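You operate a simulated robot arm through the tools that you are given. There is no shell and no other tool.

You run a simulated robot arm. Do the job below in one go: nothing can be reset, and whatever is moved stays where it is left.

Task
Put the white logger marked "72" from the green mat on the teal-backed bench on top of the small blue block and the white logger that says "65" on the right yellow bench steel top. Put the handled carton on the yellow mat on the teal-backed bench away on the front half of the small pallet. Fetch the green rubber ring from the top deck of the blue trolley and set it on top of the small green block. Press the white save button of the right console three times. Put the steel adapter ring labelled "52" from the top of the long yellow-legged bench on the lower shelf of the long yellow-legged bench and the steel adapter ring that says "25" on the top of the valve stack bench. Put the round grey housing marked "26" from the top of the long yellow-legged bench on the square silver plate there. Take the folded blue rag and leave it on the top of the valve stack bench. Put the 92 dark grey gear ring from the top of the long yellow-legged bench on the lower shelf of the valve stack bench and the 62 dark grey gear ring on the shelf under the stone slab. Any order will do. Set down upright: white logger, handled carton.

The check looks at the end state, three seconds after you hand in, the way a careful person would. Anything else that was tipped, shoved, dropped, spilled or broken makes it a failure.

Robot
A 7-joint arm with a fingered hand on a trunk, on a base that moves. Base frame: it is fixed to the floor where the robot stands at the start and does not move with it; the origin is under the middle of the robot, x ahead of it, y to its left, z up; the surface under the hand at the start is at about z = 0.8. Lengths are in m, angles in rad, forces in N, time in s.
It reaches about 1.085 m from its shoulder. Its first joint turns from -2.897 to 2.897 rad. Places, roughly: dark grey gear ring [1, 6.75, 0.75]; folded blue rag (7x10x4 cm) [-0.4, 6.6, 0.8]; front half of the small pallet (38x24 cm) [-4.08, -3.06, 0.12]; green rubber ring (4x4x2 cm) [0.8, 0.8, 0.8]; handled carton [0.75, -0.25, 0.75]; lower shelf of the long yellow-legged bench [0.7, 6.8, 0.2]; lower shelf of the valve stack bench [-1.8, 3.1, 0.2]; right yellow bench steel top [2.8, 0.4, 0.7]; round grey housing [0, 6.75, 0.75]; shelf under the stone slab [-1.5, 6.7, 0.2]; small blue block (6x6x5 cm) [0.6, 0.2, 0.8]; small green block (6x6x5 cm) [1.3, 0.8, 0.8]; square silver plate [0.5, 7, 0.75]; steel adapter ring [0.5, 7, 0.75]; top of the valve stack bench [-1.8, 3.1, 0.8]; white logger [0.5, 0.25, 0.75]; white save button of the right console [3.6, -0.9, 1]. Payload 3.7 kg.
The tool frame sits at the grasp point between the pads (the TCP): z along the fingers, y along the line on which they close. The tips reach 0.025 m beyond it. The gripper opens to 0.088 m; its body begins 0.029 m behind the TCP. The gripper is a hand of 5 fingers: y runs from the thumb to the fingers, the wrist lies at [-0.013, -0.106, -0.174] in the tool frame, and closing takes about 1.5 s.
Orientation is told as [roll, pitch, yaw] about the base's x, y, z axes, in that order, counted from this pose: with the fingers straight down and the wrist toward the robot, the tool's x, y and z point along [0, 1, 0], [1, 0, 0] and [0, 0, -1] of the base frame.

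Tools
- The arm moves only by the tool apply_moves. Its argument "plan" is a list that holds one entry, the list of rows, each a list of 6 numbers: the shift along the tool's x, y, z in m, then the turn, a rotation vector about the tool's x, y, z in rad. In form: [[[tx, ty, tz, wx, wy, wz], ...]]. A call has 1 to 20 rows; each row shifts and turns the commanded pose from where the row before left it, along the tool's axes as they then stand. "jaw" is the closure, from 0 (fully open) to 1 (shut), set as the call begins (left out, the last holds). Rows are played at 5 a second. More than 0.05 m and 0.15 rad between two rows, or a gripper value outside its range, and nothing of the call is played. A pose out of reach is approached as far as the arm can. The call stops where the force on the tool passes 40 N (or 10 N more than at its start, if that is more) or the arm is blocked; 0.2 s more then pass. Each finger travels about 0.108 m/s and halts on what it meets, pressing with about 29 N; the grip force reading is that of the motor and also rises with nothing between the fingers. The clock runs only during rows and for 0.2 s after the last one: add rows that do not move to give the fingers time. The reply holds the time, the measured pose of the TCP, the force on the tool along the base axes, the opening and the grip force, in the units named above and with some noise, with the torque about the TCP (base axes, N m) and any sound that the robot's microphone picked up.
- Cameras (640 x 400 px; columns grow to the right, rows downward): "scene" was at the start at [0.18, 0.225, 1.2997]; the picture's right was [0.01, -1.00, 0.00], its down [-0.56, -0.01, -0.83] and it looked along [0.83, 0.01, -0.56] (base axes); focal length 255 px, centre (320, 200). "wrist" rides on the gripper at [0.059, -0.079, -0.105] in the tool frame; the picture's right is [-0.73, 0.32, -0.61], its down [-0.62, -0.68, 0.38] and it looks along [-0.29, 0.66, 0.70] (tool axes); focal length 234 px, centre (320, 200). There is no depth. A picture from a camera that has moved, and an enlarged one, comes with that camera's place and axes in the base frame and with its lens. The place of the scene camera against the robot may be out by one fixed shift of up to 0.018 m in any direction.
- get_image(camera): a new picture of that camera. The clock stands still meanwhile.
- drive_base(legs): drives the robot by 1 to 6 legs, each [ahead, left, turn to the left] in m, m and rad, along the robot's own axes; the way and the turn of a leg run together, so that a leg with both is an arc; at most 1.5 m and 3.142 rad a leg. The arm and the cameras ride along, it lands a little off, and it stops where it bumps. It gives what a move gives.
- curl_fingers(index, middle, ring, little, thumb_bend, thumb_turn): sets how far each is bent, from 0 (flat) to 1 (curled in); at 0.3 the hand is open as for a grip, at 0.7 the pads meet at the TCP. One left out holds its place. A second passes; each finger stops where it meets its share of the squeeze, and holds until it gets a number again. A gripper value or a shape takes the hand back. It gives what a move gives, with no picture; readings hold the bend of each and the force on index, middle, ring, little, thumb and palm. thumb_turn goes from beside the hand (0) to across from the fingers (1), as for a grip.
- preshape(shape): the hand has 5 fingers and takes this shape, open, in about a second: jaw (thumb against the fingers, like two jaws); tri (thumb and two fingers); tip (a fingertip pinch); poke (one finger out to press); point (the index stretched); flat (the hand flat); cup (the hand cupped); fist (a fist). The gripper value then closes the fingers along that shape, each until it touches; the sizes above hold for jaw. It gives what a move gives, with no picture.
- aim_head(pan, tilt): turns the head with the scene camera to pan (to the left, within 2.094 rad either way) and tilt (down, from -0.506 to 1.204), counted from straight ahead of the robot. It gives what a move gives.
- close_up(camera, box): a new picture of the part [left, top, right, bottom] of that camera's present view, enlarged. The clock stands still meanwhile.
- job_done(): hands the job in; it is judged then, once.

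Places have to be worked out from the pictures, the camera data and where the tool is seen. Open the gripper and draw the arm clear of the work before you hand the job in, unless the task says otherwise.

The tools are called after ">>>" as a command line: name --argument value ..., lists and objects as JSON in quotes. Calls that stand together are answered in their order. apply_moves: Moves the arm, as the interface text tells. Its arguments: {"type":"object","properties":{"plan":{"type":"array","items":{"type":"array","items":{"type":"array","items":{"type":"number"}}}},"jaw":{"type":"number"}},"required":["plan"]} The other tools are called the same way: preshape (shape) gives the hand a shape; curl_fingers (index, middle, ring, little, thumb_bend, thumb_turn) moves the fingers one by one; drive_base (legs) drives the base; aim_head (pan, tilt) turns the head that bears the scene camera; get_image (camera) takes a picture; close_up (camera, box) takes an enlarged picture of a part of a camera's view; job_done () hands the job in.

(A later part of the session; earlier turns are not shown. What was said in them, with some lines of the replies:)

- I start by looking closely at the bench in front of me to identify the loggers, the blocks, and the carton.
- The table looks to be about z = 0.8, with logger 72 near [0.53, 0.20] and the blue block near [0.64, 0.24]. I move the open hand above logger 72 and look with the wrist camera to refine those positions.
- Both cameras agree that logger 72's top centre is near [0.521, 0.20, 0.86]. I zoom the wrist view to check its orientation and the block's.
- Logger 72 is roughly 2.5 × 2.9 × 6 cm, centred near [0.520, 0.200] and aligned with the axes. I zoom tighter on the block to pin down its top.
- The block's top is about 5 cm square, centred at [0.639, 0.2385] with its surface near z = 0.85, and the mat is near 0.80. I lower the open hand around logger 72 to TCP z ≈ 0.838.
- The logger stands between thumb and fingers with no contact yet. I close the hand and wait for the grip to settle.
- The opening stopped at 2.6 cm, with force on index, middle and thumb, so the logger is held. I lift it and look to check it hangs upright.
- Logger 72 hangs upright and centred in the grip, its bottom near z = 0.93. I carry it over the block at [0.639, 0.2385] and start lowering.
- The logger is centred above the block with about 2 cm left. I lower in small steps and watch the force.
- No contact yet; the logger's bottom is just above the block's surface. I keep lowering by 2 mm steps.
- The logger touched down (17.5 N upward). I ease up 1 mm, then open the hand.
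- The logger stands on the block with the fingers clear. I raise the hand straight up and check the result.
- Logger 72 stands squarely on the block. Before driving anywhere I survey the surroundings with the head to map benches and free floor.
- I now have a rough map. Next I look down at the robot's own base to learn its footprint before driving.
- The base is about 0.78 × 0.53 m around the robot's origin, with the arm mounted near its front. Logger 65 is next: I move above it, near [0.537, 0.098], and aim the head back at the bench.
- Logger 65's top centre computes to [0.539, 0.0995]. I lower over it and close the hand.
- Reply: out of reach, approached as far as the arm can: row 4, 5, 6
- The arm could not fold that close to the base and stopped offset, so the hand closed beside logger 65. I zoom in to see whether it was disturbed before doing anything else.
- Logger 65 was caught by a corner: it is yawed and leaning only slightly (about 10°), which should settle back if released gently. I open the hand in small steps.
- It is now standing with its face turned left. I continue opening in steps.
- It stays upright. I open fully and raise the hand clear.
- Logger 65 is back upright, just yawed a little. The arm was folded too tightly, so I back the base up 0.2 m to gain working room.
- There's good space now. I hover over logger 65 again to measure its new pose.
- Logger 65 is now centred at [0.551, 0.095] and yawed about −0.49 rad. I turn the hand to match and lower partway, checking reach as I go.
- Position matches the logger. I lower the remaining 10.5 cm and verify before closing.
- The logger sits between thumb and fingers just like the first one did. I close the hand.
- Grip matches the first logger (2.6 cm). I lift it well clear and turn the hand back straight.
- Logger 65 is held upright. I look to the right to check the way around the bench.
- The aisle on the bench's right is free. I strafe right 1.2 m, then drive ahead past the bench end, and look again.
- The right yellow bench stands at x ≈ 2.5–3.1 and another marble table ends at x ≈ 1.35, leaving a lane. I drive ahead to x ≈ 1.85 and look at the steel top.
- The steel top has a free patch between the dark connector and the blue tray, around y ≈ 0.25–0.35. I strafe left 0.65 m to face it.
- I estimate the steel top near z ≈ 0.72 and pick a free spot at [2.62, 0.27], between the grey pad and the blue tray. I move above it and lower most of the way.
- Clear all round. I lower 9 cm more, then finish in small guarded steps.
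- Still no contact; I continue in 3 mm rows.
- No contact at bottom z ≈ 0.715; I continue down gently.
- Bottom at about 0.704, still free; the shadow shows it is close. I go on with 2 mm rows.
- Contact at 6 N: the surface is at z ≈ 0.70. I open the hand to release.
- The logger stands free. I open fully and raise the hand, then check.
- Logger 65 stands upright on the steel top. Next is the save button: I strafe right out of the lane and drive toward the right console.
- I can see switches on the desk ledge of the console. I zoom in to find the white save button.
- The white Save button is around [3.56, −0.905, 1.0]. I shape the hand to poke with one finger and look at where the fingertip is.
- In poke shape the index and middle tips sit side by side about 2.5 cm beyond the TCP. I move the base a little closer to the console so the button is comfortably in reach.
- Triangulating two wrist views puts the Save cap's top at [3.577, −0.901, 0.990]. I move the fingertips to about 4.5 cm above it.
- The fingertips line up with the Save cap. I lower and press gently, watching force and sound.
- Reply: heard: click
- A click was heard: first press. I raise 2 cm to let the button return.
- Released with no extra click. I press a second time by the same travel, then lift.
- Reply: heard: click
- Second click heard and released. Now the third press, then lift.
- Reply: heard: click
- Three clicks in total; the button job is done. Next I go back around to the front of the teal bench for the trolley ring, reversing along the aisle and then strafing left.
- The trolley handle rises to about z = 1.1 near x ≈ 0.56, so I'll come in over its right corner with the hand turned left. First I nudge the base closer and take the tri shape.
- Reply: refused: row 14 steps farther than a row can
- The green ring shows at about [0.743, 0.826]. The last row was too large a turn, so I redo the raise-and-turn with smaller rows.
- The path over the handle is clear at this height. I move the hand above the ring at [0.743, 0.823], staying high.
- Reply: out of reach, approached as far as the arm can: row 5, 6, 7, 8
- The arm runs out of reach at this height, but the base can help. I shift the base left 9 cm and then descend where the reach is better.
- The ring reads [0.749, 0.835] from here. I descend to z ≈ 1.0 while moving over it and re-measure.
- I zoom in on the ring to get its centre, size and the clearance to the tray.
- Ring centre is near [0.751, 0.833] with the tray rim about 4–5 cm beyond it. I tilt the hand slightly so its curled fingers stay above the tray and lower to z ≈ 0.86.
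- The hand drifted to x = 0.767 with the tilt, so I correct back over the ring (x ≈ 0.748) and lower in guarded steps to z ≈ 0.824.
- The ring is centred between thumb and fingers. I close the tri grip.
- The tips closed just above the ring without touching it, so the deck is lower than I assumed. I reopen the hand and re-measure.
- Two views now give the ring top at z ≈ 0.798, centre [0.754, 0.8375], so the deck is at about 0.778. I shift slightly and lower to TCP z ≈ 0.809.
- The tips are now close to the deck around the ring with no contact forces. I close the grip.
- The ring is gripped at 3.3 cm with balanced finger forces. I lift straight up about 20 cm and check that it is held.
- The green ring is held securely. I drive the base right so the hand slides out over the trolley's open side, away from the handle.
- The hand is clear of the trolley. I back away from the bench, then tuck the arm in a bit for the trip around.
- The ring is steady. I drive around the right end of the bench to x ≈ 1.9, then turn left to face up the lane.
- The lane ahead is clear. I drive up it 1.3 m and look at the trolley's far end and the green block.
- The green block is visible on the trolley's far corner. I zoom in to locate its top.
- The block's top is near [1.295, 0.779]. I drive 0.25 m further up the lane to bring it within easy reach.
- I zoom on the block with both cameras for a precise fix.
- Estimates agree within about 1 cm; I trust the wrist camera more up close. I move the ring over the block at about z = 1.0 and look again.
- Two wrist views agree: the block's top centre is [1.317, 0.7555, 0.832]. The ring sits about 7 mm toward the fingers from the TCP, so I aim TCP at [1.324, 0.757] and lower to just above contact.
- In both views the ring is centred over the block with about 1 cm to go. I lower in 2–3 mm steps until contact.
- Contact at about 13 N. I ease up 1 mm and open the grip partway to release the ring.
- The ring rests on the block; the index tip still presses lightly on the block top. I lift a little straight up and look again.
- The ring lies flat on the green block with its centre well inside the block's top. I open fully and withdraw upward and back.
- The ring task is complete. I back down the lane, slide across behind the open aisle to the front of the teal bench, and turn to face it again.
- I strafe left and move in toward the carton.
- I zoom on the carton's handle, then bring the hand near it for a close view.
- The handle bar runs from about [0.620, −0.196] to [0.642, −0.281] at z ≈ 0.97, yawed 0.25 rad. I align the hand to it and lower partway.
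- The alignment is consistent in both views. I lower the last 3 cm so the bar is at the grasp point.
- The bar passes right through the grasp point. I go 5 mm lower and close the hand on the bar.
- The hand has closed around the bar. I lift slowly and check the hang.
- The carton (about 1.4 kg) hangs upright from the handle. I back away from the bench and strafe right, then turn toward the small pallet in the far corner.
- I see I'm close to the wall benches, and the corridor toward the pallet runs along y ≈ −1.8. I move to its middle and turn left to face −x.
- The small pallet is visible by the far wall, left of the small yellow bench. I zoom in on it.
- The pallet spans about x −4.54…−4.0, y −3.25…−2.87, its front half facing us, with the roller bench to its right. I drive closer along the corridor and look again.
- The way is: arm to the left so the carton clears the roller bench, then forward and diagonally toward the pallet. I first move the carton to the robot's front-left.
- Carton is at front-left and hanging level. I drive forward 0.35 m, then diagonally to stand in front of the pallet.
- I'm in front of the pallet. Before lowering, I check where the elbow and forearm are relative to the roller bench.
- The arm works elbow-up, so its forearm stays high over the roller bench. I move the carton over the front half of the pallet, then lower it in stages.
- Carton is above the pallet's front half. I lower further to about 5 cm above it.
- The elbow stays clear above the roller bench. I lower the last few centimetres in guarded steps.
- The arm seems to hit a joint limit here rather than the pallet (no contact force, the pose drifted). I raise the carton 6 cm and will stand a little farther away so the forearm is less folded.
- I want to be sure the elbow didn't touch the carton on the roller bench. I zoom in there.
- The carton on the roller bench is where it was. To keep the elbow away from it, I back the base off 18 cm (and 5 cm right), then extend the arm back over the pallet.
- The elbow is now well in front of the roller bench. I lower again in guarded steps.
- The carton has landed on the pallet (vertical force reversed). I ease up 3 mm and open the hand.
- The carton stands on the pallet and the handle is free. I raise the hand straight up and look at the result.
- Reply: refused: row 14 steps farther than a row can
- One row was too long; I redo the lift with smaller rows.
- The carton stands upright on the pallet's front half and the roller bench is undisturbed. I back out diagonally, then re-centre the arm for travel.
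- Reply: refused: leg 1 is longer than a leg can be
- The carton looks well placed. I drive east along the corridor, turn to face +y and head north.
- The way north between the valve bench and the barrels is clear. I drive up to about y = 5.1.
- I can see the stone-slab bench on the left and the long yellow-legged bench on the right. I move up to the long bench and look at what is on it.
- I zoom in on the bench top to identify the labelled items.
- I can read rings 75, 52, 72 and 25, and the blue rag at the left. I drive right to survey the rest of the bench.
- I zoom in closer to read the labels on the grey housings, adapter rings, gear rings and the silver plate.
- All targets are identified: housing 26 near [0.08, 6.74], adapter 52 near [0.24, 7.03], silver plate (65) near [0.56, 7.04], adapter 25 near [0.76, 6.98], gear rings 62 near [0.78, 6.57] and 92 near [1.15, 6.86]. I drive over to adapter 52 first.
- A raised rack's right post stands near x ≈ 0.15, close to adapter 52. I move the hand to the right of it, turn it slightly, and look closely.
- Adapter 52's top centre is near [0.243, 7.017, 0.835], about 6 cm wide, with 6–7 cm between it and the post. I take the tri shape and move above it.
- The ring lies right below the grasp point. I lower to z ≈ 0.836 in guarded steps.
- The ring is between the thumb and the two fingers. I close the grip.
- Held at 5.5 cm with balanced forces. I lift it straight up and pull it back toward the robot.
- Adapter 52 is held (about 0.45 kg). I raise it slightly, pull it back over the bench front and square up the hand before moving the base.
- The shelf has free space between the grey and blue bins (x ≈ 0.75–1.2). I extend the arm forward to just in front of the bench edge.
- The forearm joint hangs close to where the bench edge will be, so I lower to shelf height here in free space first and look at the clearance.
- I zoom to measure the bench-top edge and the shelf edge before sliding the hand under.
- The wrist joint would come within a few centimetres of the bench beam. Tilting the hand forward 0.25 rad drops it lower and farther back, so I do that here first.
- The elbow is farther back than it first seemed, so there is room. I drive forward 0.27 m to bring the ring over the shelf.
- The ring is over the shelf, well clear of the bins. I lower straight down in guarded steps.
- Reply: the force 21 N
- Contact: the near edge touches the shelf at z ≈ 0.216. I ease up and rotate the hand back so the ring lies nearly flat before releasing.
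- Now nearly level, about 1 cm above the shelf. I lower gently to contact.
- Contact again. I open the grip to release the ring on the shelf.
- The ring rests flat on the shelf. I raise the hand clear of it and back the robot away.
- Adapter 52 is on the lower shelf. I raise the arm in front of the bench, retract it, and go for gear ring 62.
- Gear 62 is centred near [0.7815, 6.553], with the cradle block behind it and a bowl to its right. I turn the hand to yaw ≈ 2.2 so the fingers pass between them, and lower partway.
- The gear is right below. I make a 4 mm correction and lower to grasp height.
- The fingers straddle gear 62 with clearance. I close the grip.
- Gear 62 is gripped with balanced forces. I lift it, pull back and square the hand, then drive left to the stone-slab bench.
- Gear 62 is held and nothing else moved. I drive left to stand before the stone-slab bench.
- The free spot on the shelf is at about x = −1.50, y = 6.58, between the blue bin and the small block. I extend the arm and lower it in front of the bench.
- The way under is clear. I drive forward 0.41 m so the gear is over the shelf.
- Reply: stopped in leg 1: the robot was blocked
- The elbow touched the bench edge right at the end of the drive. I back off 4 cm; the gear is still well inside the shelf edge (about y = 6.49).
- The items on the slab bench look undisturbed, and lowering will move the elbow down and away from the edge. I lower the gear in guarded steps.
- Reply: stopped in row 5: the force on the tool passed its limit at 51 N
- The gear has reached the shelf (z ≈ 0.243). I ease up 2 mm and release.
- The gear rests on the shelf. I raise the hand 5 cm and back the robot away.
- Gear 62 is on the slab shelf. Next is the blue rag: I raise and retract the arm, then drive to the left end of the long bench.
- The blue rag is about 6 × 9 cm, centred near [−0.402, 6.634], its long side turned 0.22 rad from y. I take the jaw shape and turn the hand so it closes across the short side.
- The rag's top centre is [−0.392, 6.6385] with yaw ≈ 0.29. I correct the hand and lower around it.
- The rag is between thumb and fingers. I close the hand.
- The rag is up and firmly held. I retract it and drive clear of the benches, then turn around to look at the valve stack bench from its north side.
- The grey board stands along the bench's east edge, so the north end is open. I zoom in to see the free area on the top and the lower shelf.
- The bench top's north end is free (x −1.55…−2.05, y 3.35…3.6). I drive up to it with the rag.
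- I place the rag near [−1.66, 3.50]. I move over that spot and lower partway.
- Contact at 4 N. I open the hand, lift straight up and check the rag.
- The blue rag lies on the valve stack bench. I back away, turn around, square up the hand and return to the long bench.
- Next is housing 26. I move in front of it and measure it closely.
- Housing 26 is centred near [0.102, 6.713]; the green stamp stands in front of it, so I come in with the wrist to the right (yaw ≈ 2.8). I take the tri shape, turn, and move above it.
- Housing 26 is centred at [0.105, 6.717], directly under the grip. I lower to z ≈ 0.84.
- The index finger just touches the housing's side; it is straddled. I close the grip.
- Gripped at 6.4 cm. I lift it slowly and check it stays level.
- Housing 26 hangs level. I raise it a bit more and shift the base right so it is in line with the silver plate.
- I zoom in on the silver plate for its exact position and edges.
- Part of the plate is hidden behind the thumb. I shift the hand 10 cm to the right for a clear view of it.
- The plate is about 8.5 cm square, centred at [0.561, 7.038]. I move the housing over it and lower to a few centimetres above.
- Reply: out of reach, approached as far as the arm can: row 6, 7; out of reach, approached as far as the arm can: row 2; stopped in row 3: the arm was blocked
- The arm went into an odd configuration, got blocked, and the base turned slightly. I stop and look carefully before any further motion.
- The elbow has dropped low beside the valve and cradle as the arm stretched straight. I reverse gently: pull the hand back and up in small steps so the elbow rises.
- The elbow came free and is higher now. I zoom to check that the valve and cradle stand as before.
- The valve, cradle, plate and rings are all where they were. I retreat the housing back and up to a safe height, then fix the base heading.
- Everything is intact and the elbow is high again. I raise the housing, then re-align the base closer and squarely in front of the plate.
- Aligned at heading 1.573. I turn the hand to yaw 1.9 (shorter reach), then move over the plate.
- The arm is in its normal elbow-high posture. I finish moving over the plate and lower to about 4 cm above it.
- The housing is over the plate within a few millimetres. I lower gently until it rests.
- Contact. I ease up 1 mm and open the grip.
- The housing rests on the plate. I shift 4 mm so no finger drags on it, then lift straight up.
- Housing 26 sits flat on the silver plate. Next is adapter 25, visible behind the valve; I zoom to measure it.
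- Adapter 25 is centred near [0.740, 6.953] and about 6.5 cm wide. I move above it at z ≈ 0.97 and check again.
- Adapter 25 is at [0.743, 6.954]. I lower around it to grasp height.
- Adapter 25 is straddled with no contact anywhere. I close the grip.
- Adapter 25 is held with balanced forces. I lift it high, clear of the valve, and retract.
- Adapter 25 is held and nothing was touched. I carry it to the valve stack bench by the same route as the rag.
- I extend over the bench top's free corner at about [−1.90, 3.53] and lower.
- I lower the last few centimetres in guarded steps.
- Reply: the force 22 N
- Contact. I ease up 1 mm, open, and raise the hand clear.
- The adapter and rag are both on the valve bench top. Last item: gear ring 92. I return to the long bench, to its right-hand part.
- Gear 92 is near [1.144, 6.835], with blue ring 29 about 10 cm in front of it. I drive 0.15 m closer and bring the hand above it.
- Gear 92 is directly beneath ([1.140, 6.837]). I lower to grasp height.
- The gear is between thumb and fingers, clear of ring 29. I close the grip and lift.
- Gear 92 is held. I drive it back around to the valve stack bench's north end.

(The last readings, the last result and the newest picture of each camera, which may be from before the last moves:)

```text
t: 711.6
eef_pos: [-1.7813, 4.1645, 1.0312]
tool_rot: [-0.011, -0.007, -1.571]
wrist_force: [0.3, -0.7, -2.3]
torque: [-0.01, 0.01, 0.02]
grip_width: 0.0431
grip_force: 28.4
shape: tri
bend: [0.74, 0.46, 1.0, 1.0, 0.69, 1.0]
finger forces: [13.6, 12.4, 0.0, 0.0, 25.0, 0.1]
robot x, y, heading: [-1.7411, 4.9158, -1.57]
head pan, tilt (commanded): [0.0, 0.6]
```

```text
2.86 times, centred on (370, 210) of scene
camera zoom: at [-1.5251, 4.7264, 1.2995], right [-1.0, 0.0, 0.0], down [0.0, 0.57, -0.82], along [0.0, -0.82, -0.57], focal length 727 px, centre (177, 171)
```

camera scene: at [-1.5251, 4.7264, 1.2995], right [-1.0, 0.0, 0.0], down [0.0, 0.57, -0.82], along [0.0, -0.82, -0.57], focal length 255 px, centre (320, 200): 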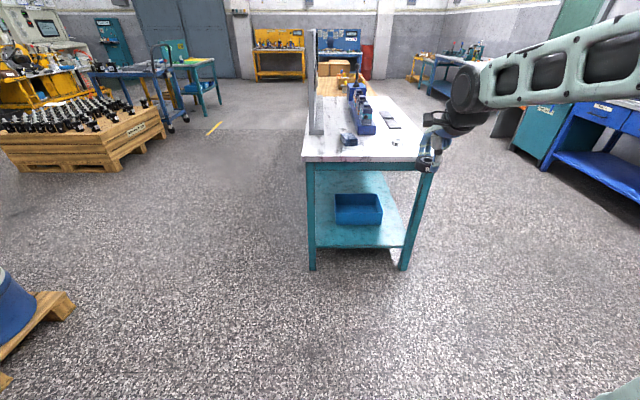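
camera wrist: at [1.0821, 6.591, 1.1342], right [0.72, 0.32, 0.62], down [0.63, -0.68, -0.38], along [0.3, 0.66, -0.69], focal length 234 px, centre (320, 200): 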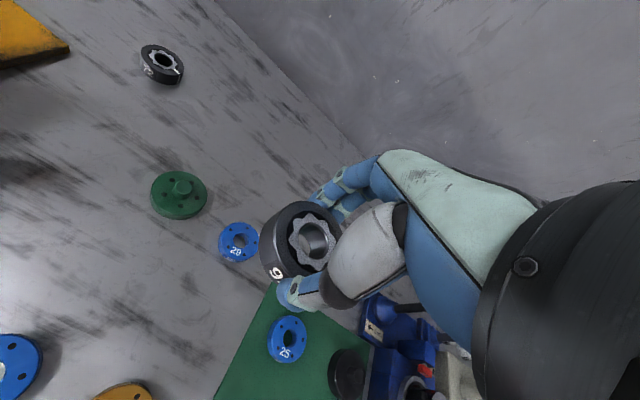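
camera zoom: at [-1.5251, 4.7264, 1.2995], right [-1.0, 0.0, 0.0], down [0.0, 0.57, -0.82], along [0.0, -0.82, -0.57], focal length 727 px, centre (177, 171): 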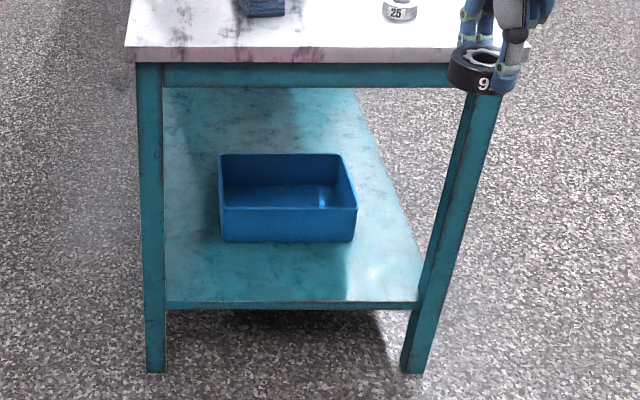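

The strip between the bin and the shelf's front edge (y 3.45–3.63) is free. I extend the arm in front of the bench and lower it.

>>> apply_moves --plan '[[[0, 0.043, 0, 0, 0, 0], [0, 0.043, 0, 0, 0, 0], [0, 0.043, 0, 0, 0, 0], [0, 0.043, 0, 0, 0, 0], [0, 0.043, 0, 0, 0, 0], [0, 0.043, 0, 0, 0, 0], [0, 0.042, 0, 0, 0, 0], [0, 0, 0.05, 0, 0, 0], [0, 0, 0.05, 0, 0, 0], [0, 0, 0.05, 0, 0, 0], [0, 0, 0.05, 0, 0, 0], [0, 0, 0.05, 0, 0, 0], [0, 0, 0.05, 0, 0, 0], [0, 0, 0.05, 0, 0, 0], [0, 0, 0, 0, 0, 0]]]'

>>> apply_moves --plan '[[[0, 0, 0.05, 0, 0, 0], [0, 0, 0.05, 0, 0, 0], [0, 0, 0.05, 0, 0, 0], [0, 0, 0.05, 0, 0, 0], [0, 0, 0.05, 0, 0, 0], [0, 0, 0.05, 0, 0, 0], [0, 0, 0.04, 0, 0, 0], [0, 0, 0, 0, 0, 0]]]'

>>> get_image --camera "scene"

>>> get_image --camera "wrist"

```text
t: 714.8
eef_pos: [-1.7856, 3.863, 0.6824]
tool_rot: [-0.013, -0.006, -1.572]
wrist_force: [0.1, 0.5, -4.1]
torque: [0.01, 0.0, 0.01]
grip_width: 0.0432
grip_force: 29.3
shape: tri
bend: [0.74, 0.46, 1.0, 1.0, 0.69, 1.0]
finger forces: [13.7, 12.4, 0.0, 0.0, 25.0, 0.0]
robot x, y, heading: [-1.7422, 4.9165, -1.568]
head pan, tilt (commanded): [0.0, 0.6]
```

```text
t: 716.6
eef_pos: [-1.7887, 3.8596, 0.3432]
tool_rot: [-0.012, -0.007, -1.57]
wrist_force: [-0.4, 0.6, -3.8]
torque: [-0.03, 0.02, -0.01]
grip_width: 0.0428
grip_force: 28.8
shape: tri
bend: [0.74, 0.46, 1.0, 1.0, 0.69, 1.0]
finger forces: [13.8, 12.5, 0.0, 0.0, 25.0, 0.0]
robot x, y, heading: [-1.7411, 4.9166, -1.57]
head pan, tilt (commanded): [0.0, 0.6]
```

```text
taken
camera scene: at [-1.5251, 4.7263, 1.2995], right [-1.0, 0.0, 0.0], down [0.0, 0.57, -0.82], along [0.0, -0.82, -0.57], focal length 255 px, centre (320, 200)
```

scene: 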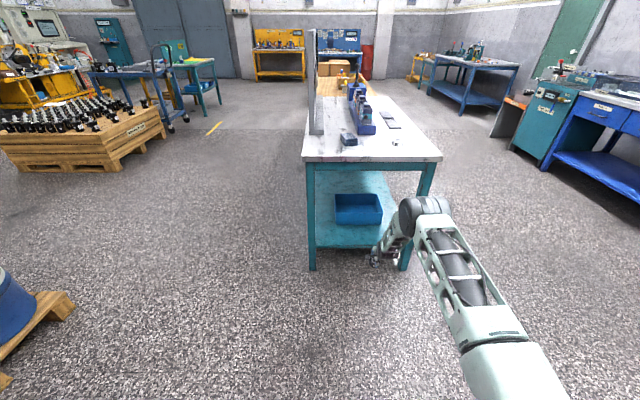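

```text
taken
camera wrist: at [-1.7282, 3.9388, 0.4457], right [-0.72, -0.32, 0.62], down [-0.63, 0.68, -0.38], along [-0.3, -0.66, -0.69], focal length 234 px, centre (320, 200)
```

wrist: 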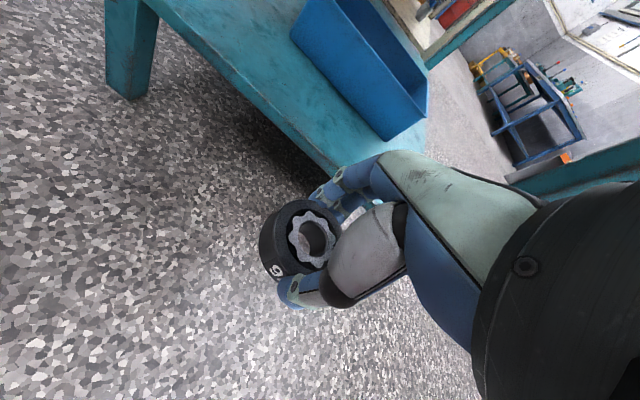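

Everything lines up. I drive forward 0.31 m so the gear is above the free strip of the shelf.

>>> drive_base --legs '[[0.315, 0, 0]]'

>>> get_image --camera "wrist"

>>> get_image --camera "scene"

```text
t: 718.7
eef_pos: [-1.7903, 3.5444, 0.3421]
tool_rot: [-0.013, -0.006, -1.573]
wrist_force: [0.0, -0.8, -3.3]
torque: [0.0, 0.01, 0.01]
grip_width: 0.0424
grip_force: 28.9
shape: tri
bend: [0.74, 0.46, 1.0, 1.0, 0.69, 1.0]
finger forces: [13.9, 12.2, 0.0, 0.0, 24.9, 0.1]
robot x, y, heading: [-1.7424, 4.6035, -1.574]
head pan, tilt (commanded): [0.0, 0.6]
```

```text
taken
camera wrist: at [-1.731, 3.623, 0.446], right [-0.72, -0.32, 0.62], down [-0.63, 0.68, -0.38], along [-0.3, -0.66, -0.69], focal length 234 px, centre (320, 200)
```

wrist: 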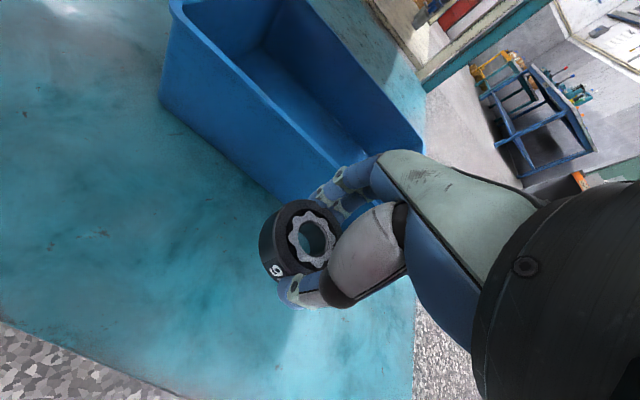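

```text
taken
camera scene: at [-1.5258, 4.4099, 1.2995], right [-1.0, 0.0, 0.0], down [0.0, 0.57, -0.82], along [0.0, -0.82, -0.57], focal length 255 px, centre (320, 200)
```

scene: 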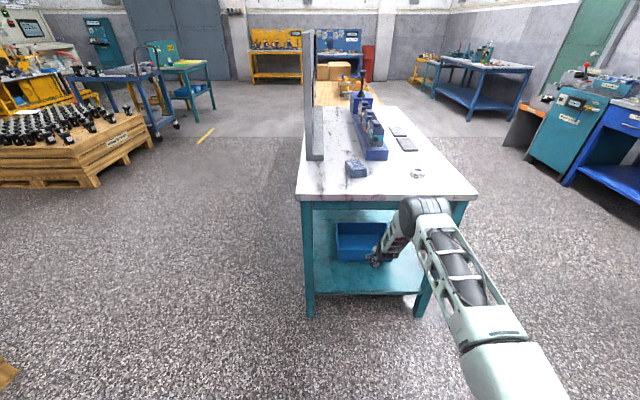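

I shift 8 mm away from the bin and lower the gear in guarded steps.

>>> apply_moves --plan '[[[0, -0.008, 0.03, 0, 0, 0], [0, 0, 0.025, 0, 0, 0], [0, 0, 0.012, 0, 0, 0], [0, 0, 0.006, 0, 0, 0], [0, 0, 0.004, 0, 0, 0], [0, 0, 0, 0, 0, 0]]]'

>>> get_image --camera "wrist"

```text
t: 720.1
eef_pos: [-1.793, 3.5512, 0.2661]
tool_rot: [-0.013, -0.007, -1.574]
wrist_force: [0.6, -0.2, -3.4]
torque: [0.03, -0.02, -0.03]
grip_width: 0.0424
grip_force: 28.7
shape: tri
bend: [0.74, 0.46, 1.0, 1.0, 0.69, 1.0]
finger forces: [13.9, 12.3, 0.0, 0.0, 24.9, 0.1]
robot x, y, heading: [-1.7419, 4.5993, -1.576]
head pan, tilt (commanded): [0.0, 0.6]
```

```text
taken
camera wrist: at [-1.7321, 3.6304, 0.3685], right [-0.72, -0.32, 0.62], down [-0.63, 0.68, -0.38], along [-0.3, -0.66, -0.69], focal length 234 px, centre (320, 200)
```

wrist: 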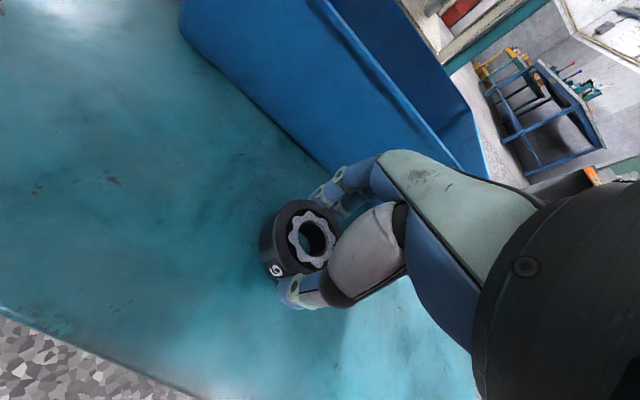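

>>> apply_moves --plan '[[[0, 0, 0.004, 0, 0, 0], [0, 0, 0.004, 0, 0, 0], [0, 0, 0.003, 0, 0, 0], [0, 0, 0.003, 0, 0, 0], [0, 0, 0, 0, 0, 0]]]'

```text
t: 721.3
eef_pos: [-1.7921, 3.5501, 0.2519]
tool_rot: [-0.013, -0.008, -1.574]
wrist_force: [0.0, 1.0, 2.4]
torque: [-0.02, -0.01, 0.03]
grip_width: 0.0427
grip_force: 29.4
shape: tri
bend: [0.74, 0.46, 1.0, 1.0, 0.69, 1.0]
finger forces: [13.9, 12.7, 0.0, 0.1, 25.7, 0.0]
robot x, y, heading: [-1.7414, 4.6011, -1.572]
head pan, tilt (commanded): [0.0, 0.6]
```

The gear has touched down. I open the grip and check.

>>> apply_moves --plan '[[[0, 0, 0, 0, 0, 0], [0, 0, 0, 0, 0, 0], [0, 0, 0, 0, 0, 0], [0, 0, 0, 0, 0, 0], [0, 0, 0, 0, 0, 0]]]' --jaw 0.15

>>> get_image --camera "wrist"

```text
t: 722.5
eef_pos: [-1.7928, 3.5522, 0.252]
tool_rot: [-0.013, -0.006, -1.575]
wrist_force: [1.2, -0.5, -0.1]
torque: [0.01, 0.02, -0.02]
grip_width: 0.0746
grip_force: 0.0
shape: tri
bend: [0.27, 0.33, 0.99, 0.99, 0.43, 0.99]
finger forces: [0.0, 0.0, 0.0, 0.1, 0.1, 0.0]
robot x, y, heading: [-1.7436, 4.5982, -1.575]
head pan, tilt (commanded): [0.0, 0.6]
```

```text
taken
camera wrist: at [-1.7322, 3.6308, 0.3548], right [-0.72, -0.32, 0.62], down [-0.63, 0.68, -0.38], along [-0.3, -0.66, -0.69], focal length 234 px, centre (320, 200)
```

wrist: 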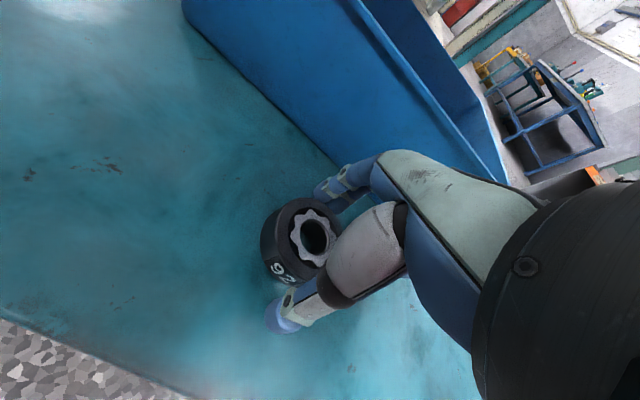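

The gear rests on the shelf and is released. I raise the hand a little, back the robot away, and look.

>>> apply_moves --plan '[[[0, 0, -0.015, 0, 0, 0], [0, 0, -0.025, 0, 0, 0], [0, 0, -0.03, 0, 0, 0], [0, 0, 0, 0, 0, 0]]]'

>>> drive_base --legs '[[-0.45, 0, 0]]'

>>> get_image --camera "scene"

>>> get_image --camera "wrist"

```text
t: 723.5
eef_pos: [-1.792, 3.5513, 0.3226]
tool_rot: [-0.011, -0.007, -1.575]
wrist_force: [0.1, -0.1, -0.7]
torque: [-0.01, 0.01, 0.02]
grip_width: 0.0747
grip_force: 0.0
shape: tri
bend: [0.27, 0.33, 0.99, 0.99, 0.43, 0.99]
finger forces: [0.1, 0.1, 0.0, 0.0, 0.1, 0.0]
robot x, y, heading: [-1.7405, 4.6001, -1.573]
head pan, tilt (commanded): [0.0, 0.6]
```

```text
t: 726.3
eef_pos: [-1.794, 4.007, 0.3213]
tool_rot: [-0.012, -0.007, -1.579]
wrist_force: [-0.1, -0.3, 0.0]
torque: [0.0, -0.02, 0.0]
grip_width: 0.0748
grip_force: 0.0
shape: tri
bend: [0.27, 0.33, 0.99, 0.99, 0.43, 0.99]
finger forces: [0.0, 0.1, 0.0, 0.0, 0.0, 0.0]
robot x, y, heading: [-1.7405, 5.0539, -1.578]
head pan, tilt (commanded): [0.0, 0.6]
```

```text
taken
camera scene: at [-1.5249, 4.8629, 1.2995], right [-1.0, 0.01, 0.0], down [0.0, 0.56, -0.83], along [0.0, -0.82, -0.56], focal length 255 px, centre (320, 200)
```

scene: 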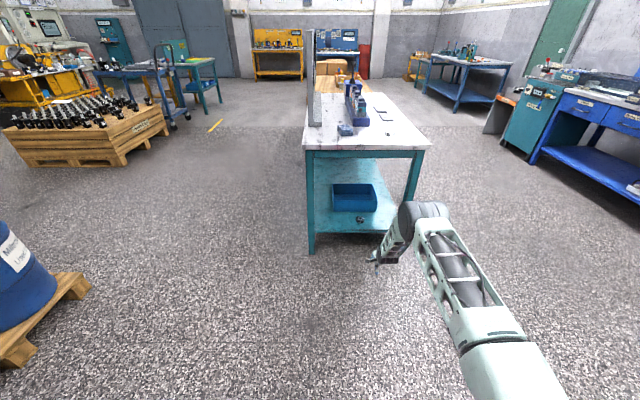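

```text
taken
camera wrist: at [-1.7335, 4.085, 0.425], right [-0.72, -0.31, 0.62], down [-0.62, 0.68, -0.38], along [-0.3, -0.66, -0.69], focal length 234 px, centre (320, 200)
```

wrist: 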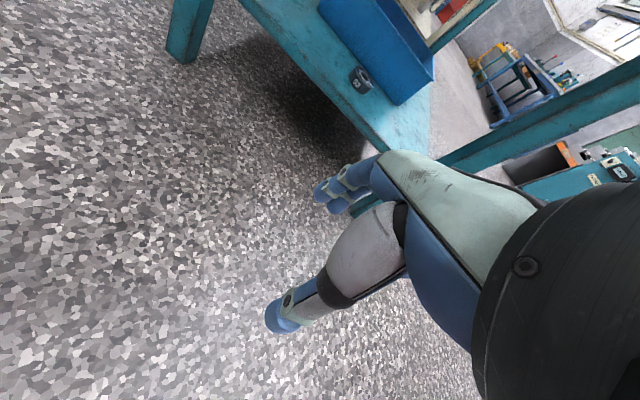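

Gear 92 sits on the valve bench's lower shelf. I open the hand fully, raise the arm clear, and take a last close look at this bench.

>>> apply_moves --plan '[[[0, 0, -0.05, 0, 0, 0], [0, 0, -0.05, 0, 0, 0], [0, 0, -0.05, 0, 0, 0], [0, 0, -0.05, 0, 0, 0], [0, 0, -0.05, 0, 0, 0], [0, 0, -0.05, 0, 0, 0], [0, 0, -0.05, 0, 0, 0], [0, 0, -0.05, 0, 0, 0], [0, 0, -0.05, 0, 0, 0], [0, 0, -0.05, 0, 0, 0], [0, 0, -0.05, 0, 0, 0], [0, 0, -0.05, 0, 0, 0], [0, 0, -0.05, 0, 0, 0], [0, -0.04, -0.03, 0, 0, 0], [0, -0.045, -0.02, 0, 0, 0], [0, -0.05, 0, 0, 0, 0], [0, -0.05, 0, 0, 0, 0], [0, -0.05, 0, 0, 0, 0], [0, 0, 0, 0, 0, 0]]]' --jaw 0

>>> close_up --camera "scene" --box '[290, 80, 450, 260]'

>>> aim_head --pan 2.09 --tilt 0.35

>>> get_image --camera "scene"

```text
t: 730.3
eef_pos: [-1.7839, 4.2467, 1.02]
tool_rot: [-0.012, -0.009, -1.578]
wrist_force: [-0.5, 0.5, -0.1]
torque: [0.0, 0.02, 0.04]
grip_width: 0.088
grip_force: 0.2
shape: tri
bend: [0.3, 0.3, 0.99, 0.99, 0.3, 0.98]
finger forces: [0.0, 0.0, 0.0, 0.0, 0.0, 0.0]
robot x, y, heading: [-1.7404, 5.0542, -1.578]
head pan, tilt (commanded): [0.0, 0.6]
```

```text
2.22 times, centred on (370, 170) of scene
camera zoom: at [-1.5249, 4.8629, 1.2995], right [-1.0, 0.01, 0.0], down [0.0, 0.56, -0.83], along [0.0, -0.83, -0.56], focal length 566 px, centre (209, 267)
```

zoom: 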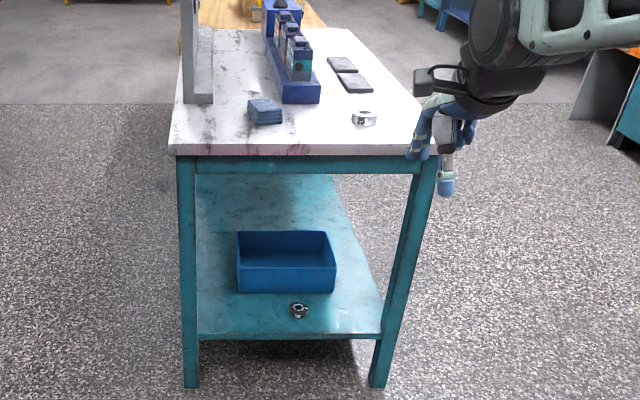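

```text
t: 732.3
eef_pos: [-1.7848, 4.2454, 1.02]
tool_rot: [-0.012, -0.007, -1.577]
wrist_force: [0.2, -0.4, 0.6]
torque: [0.03, -0.02, -0.05]
grip_width: 0.0876
grip_force: 0.1
shape: tri
bend: [0.3, 0.3, 0.99, 0.99, 0.3, 0.98]
finger forces: [0.0, 0.1, 0.0, 0.0, 0.0, 0.1]
robot x, y, heading: [-1.742, 5.0542, -1.575]
head pan, tilt (commanded): [2.089, 0.351]
```

```text
taken
camera scene: at [-1.4432, 4.997, 1.3223], right [0.49, -0.87, 0.0], down [-0.3, -0.17, -0.94], along [0.82, 0.46, -0.34], focal length 255 px, centre (320, 200)
```

scene: 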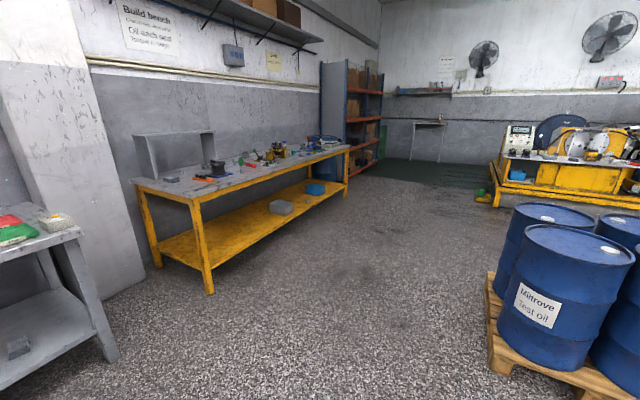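

I've finished every item and seen each one in its place after setting it down. The hand is open and the arm is clear, so I hand the job in.

>>> job_done

```text
The job is handed in.
```

I finished every item on the list and handed the job in; I don't have the check's verdict yet. I saw each object standing or lying in place right after I released it, but did not drive back for a final look at the early ones.

| Item | Where it is now |
|---|---|
| Logger 72 | upright on the small blue block |
| Logger 65 | upright on the right yellow bench's steel top |
| Handled carton | upright on the front half of the small pallet |
| Green rubber ring | flat on the small green block, about 1 cm off centre |
| Save button, right console | pressed three times; a click was heard each time |
| Adapter ring 52 | lower shelf of the long yellow-legged bench |
| Adapter ring 25 | top of the valve stack bench |
| Housing 26 | on the square silver plate, slightly toward the back |
| Folded blue rag | top of the valve stack bench |
| Gear ring 92 | lower shelf of the valve stack bench |
| Gear ring 62 | shelf under the stone slab |

Three things could matter to the check:

- **Logger 65:** my first grasp on the mat caught it by a corner and leaned it. It settled back upright on release, and the second grasp was clean.
- **Stone-slab bench:** the elbow touched the front edge of the bench top while I was placing gear 62. Nothing on the bench looked moved.
- **Valve and cradle on the long bench:** while I reached for the silver plate, the arm came down against them and the base turned slightly. Their positions measured the same afterwards, and the plate and rings looked unchanged.
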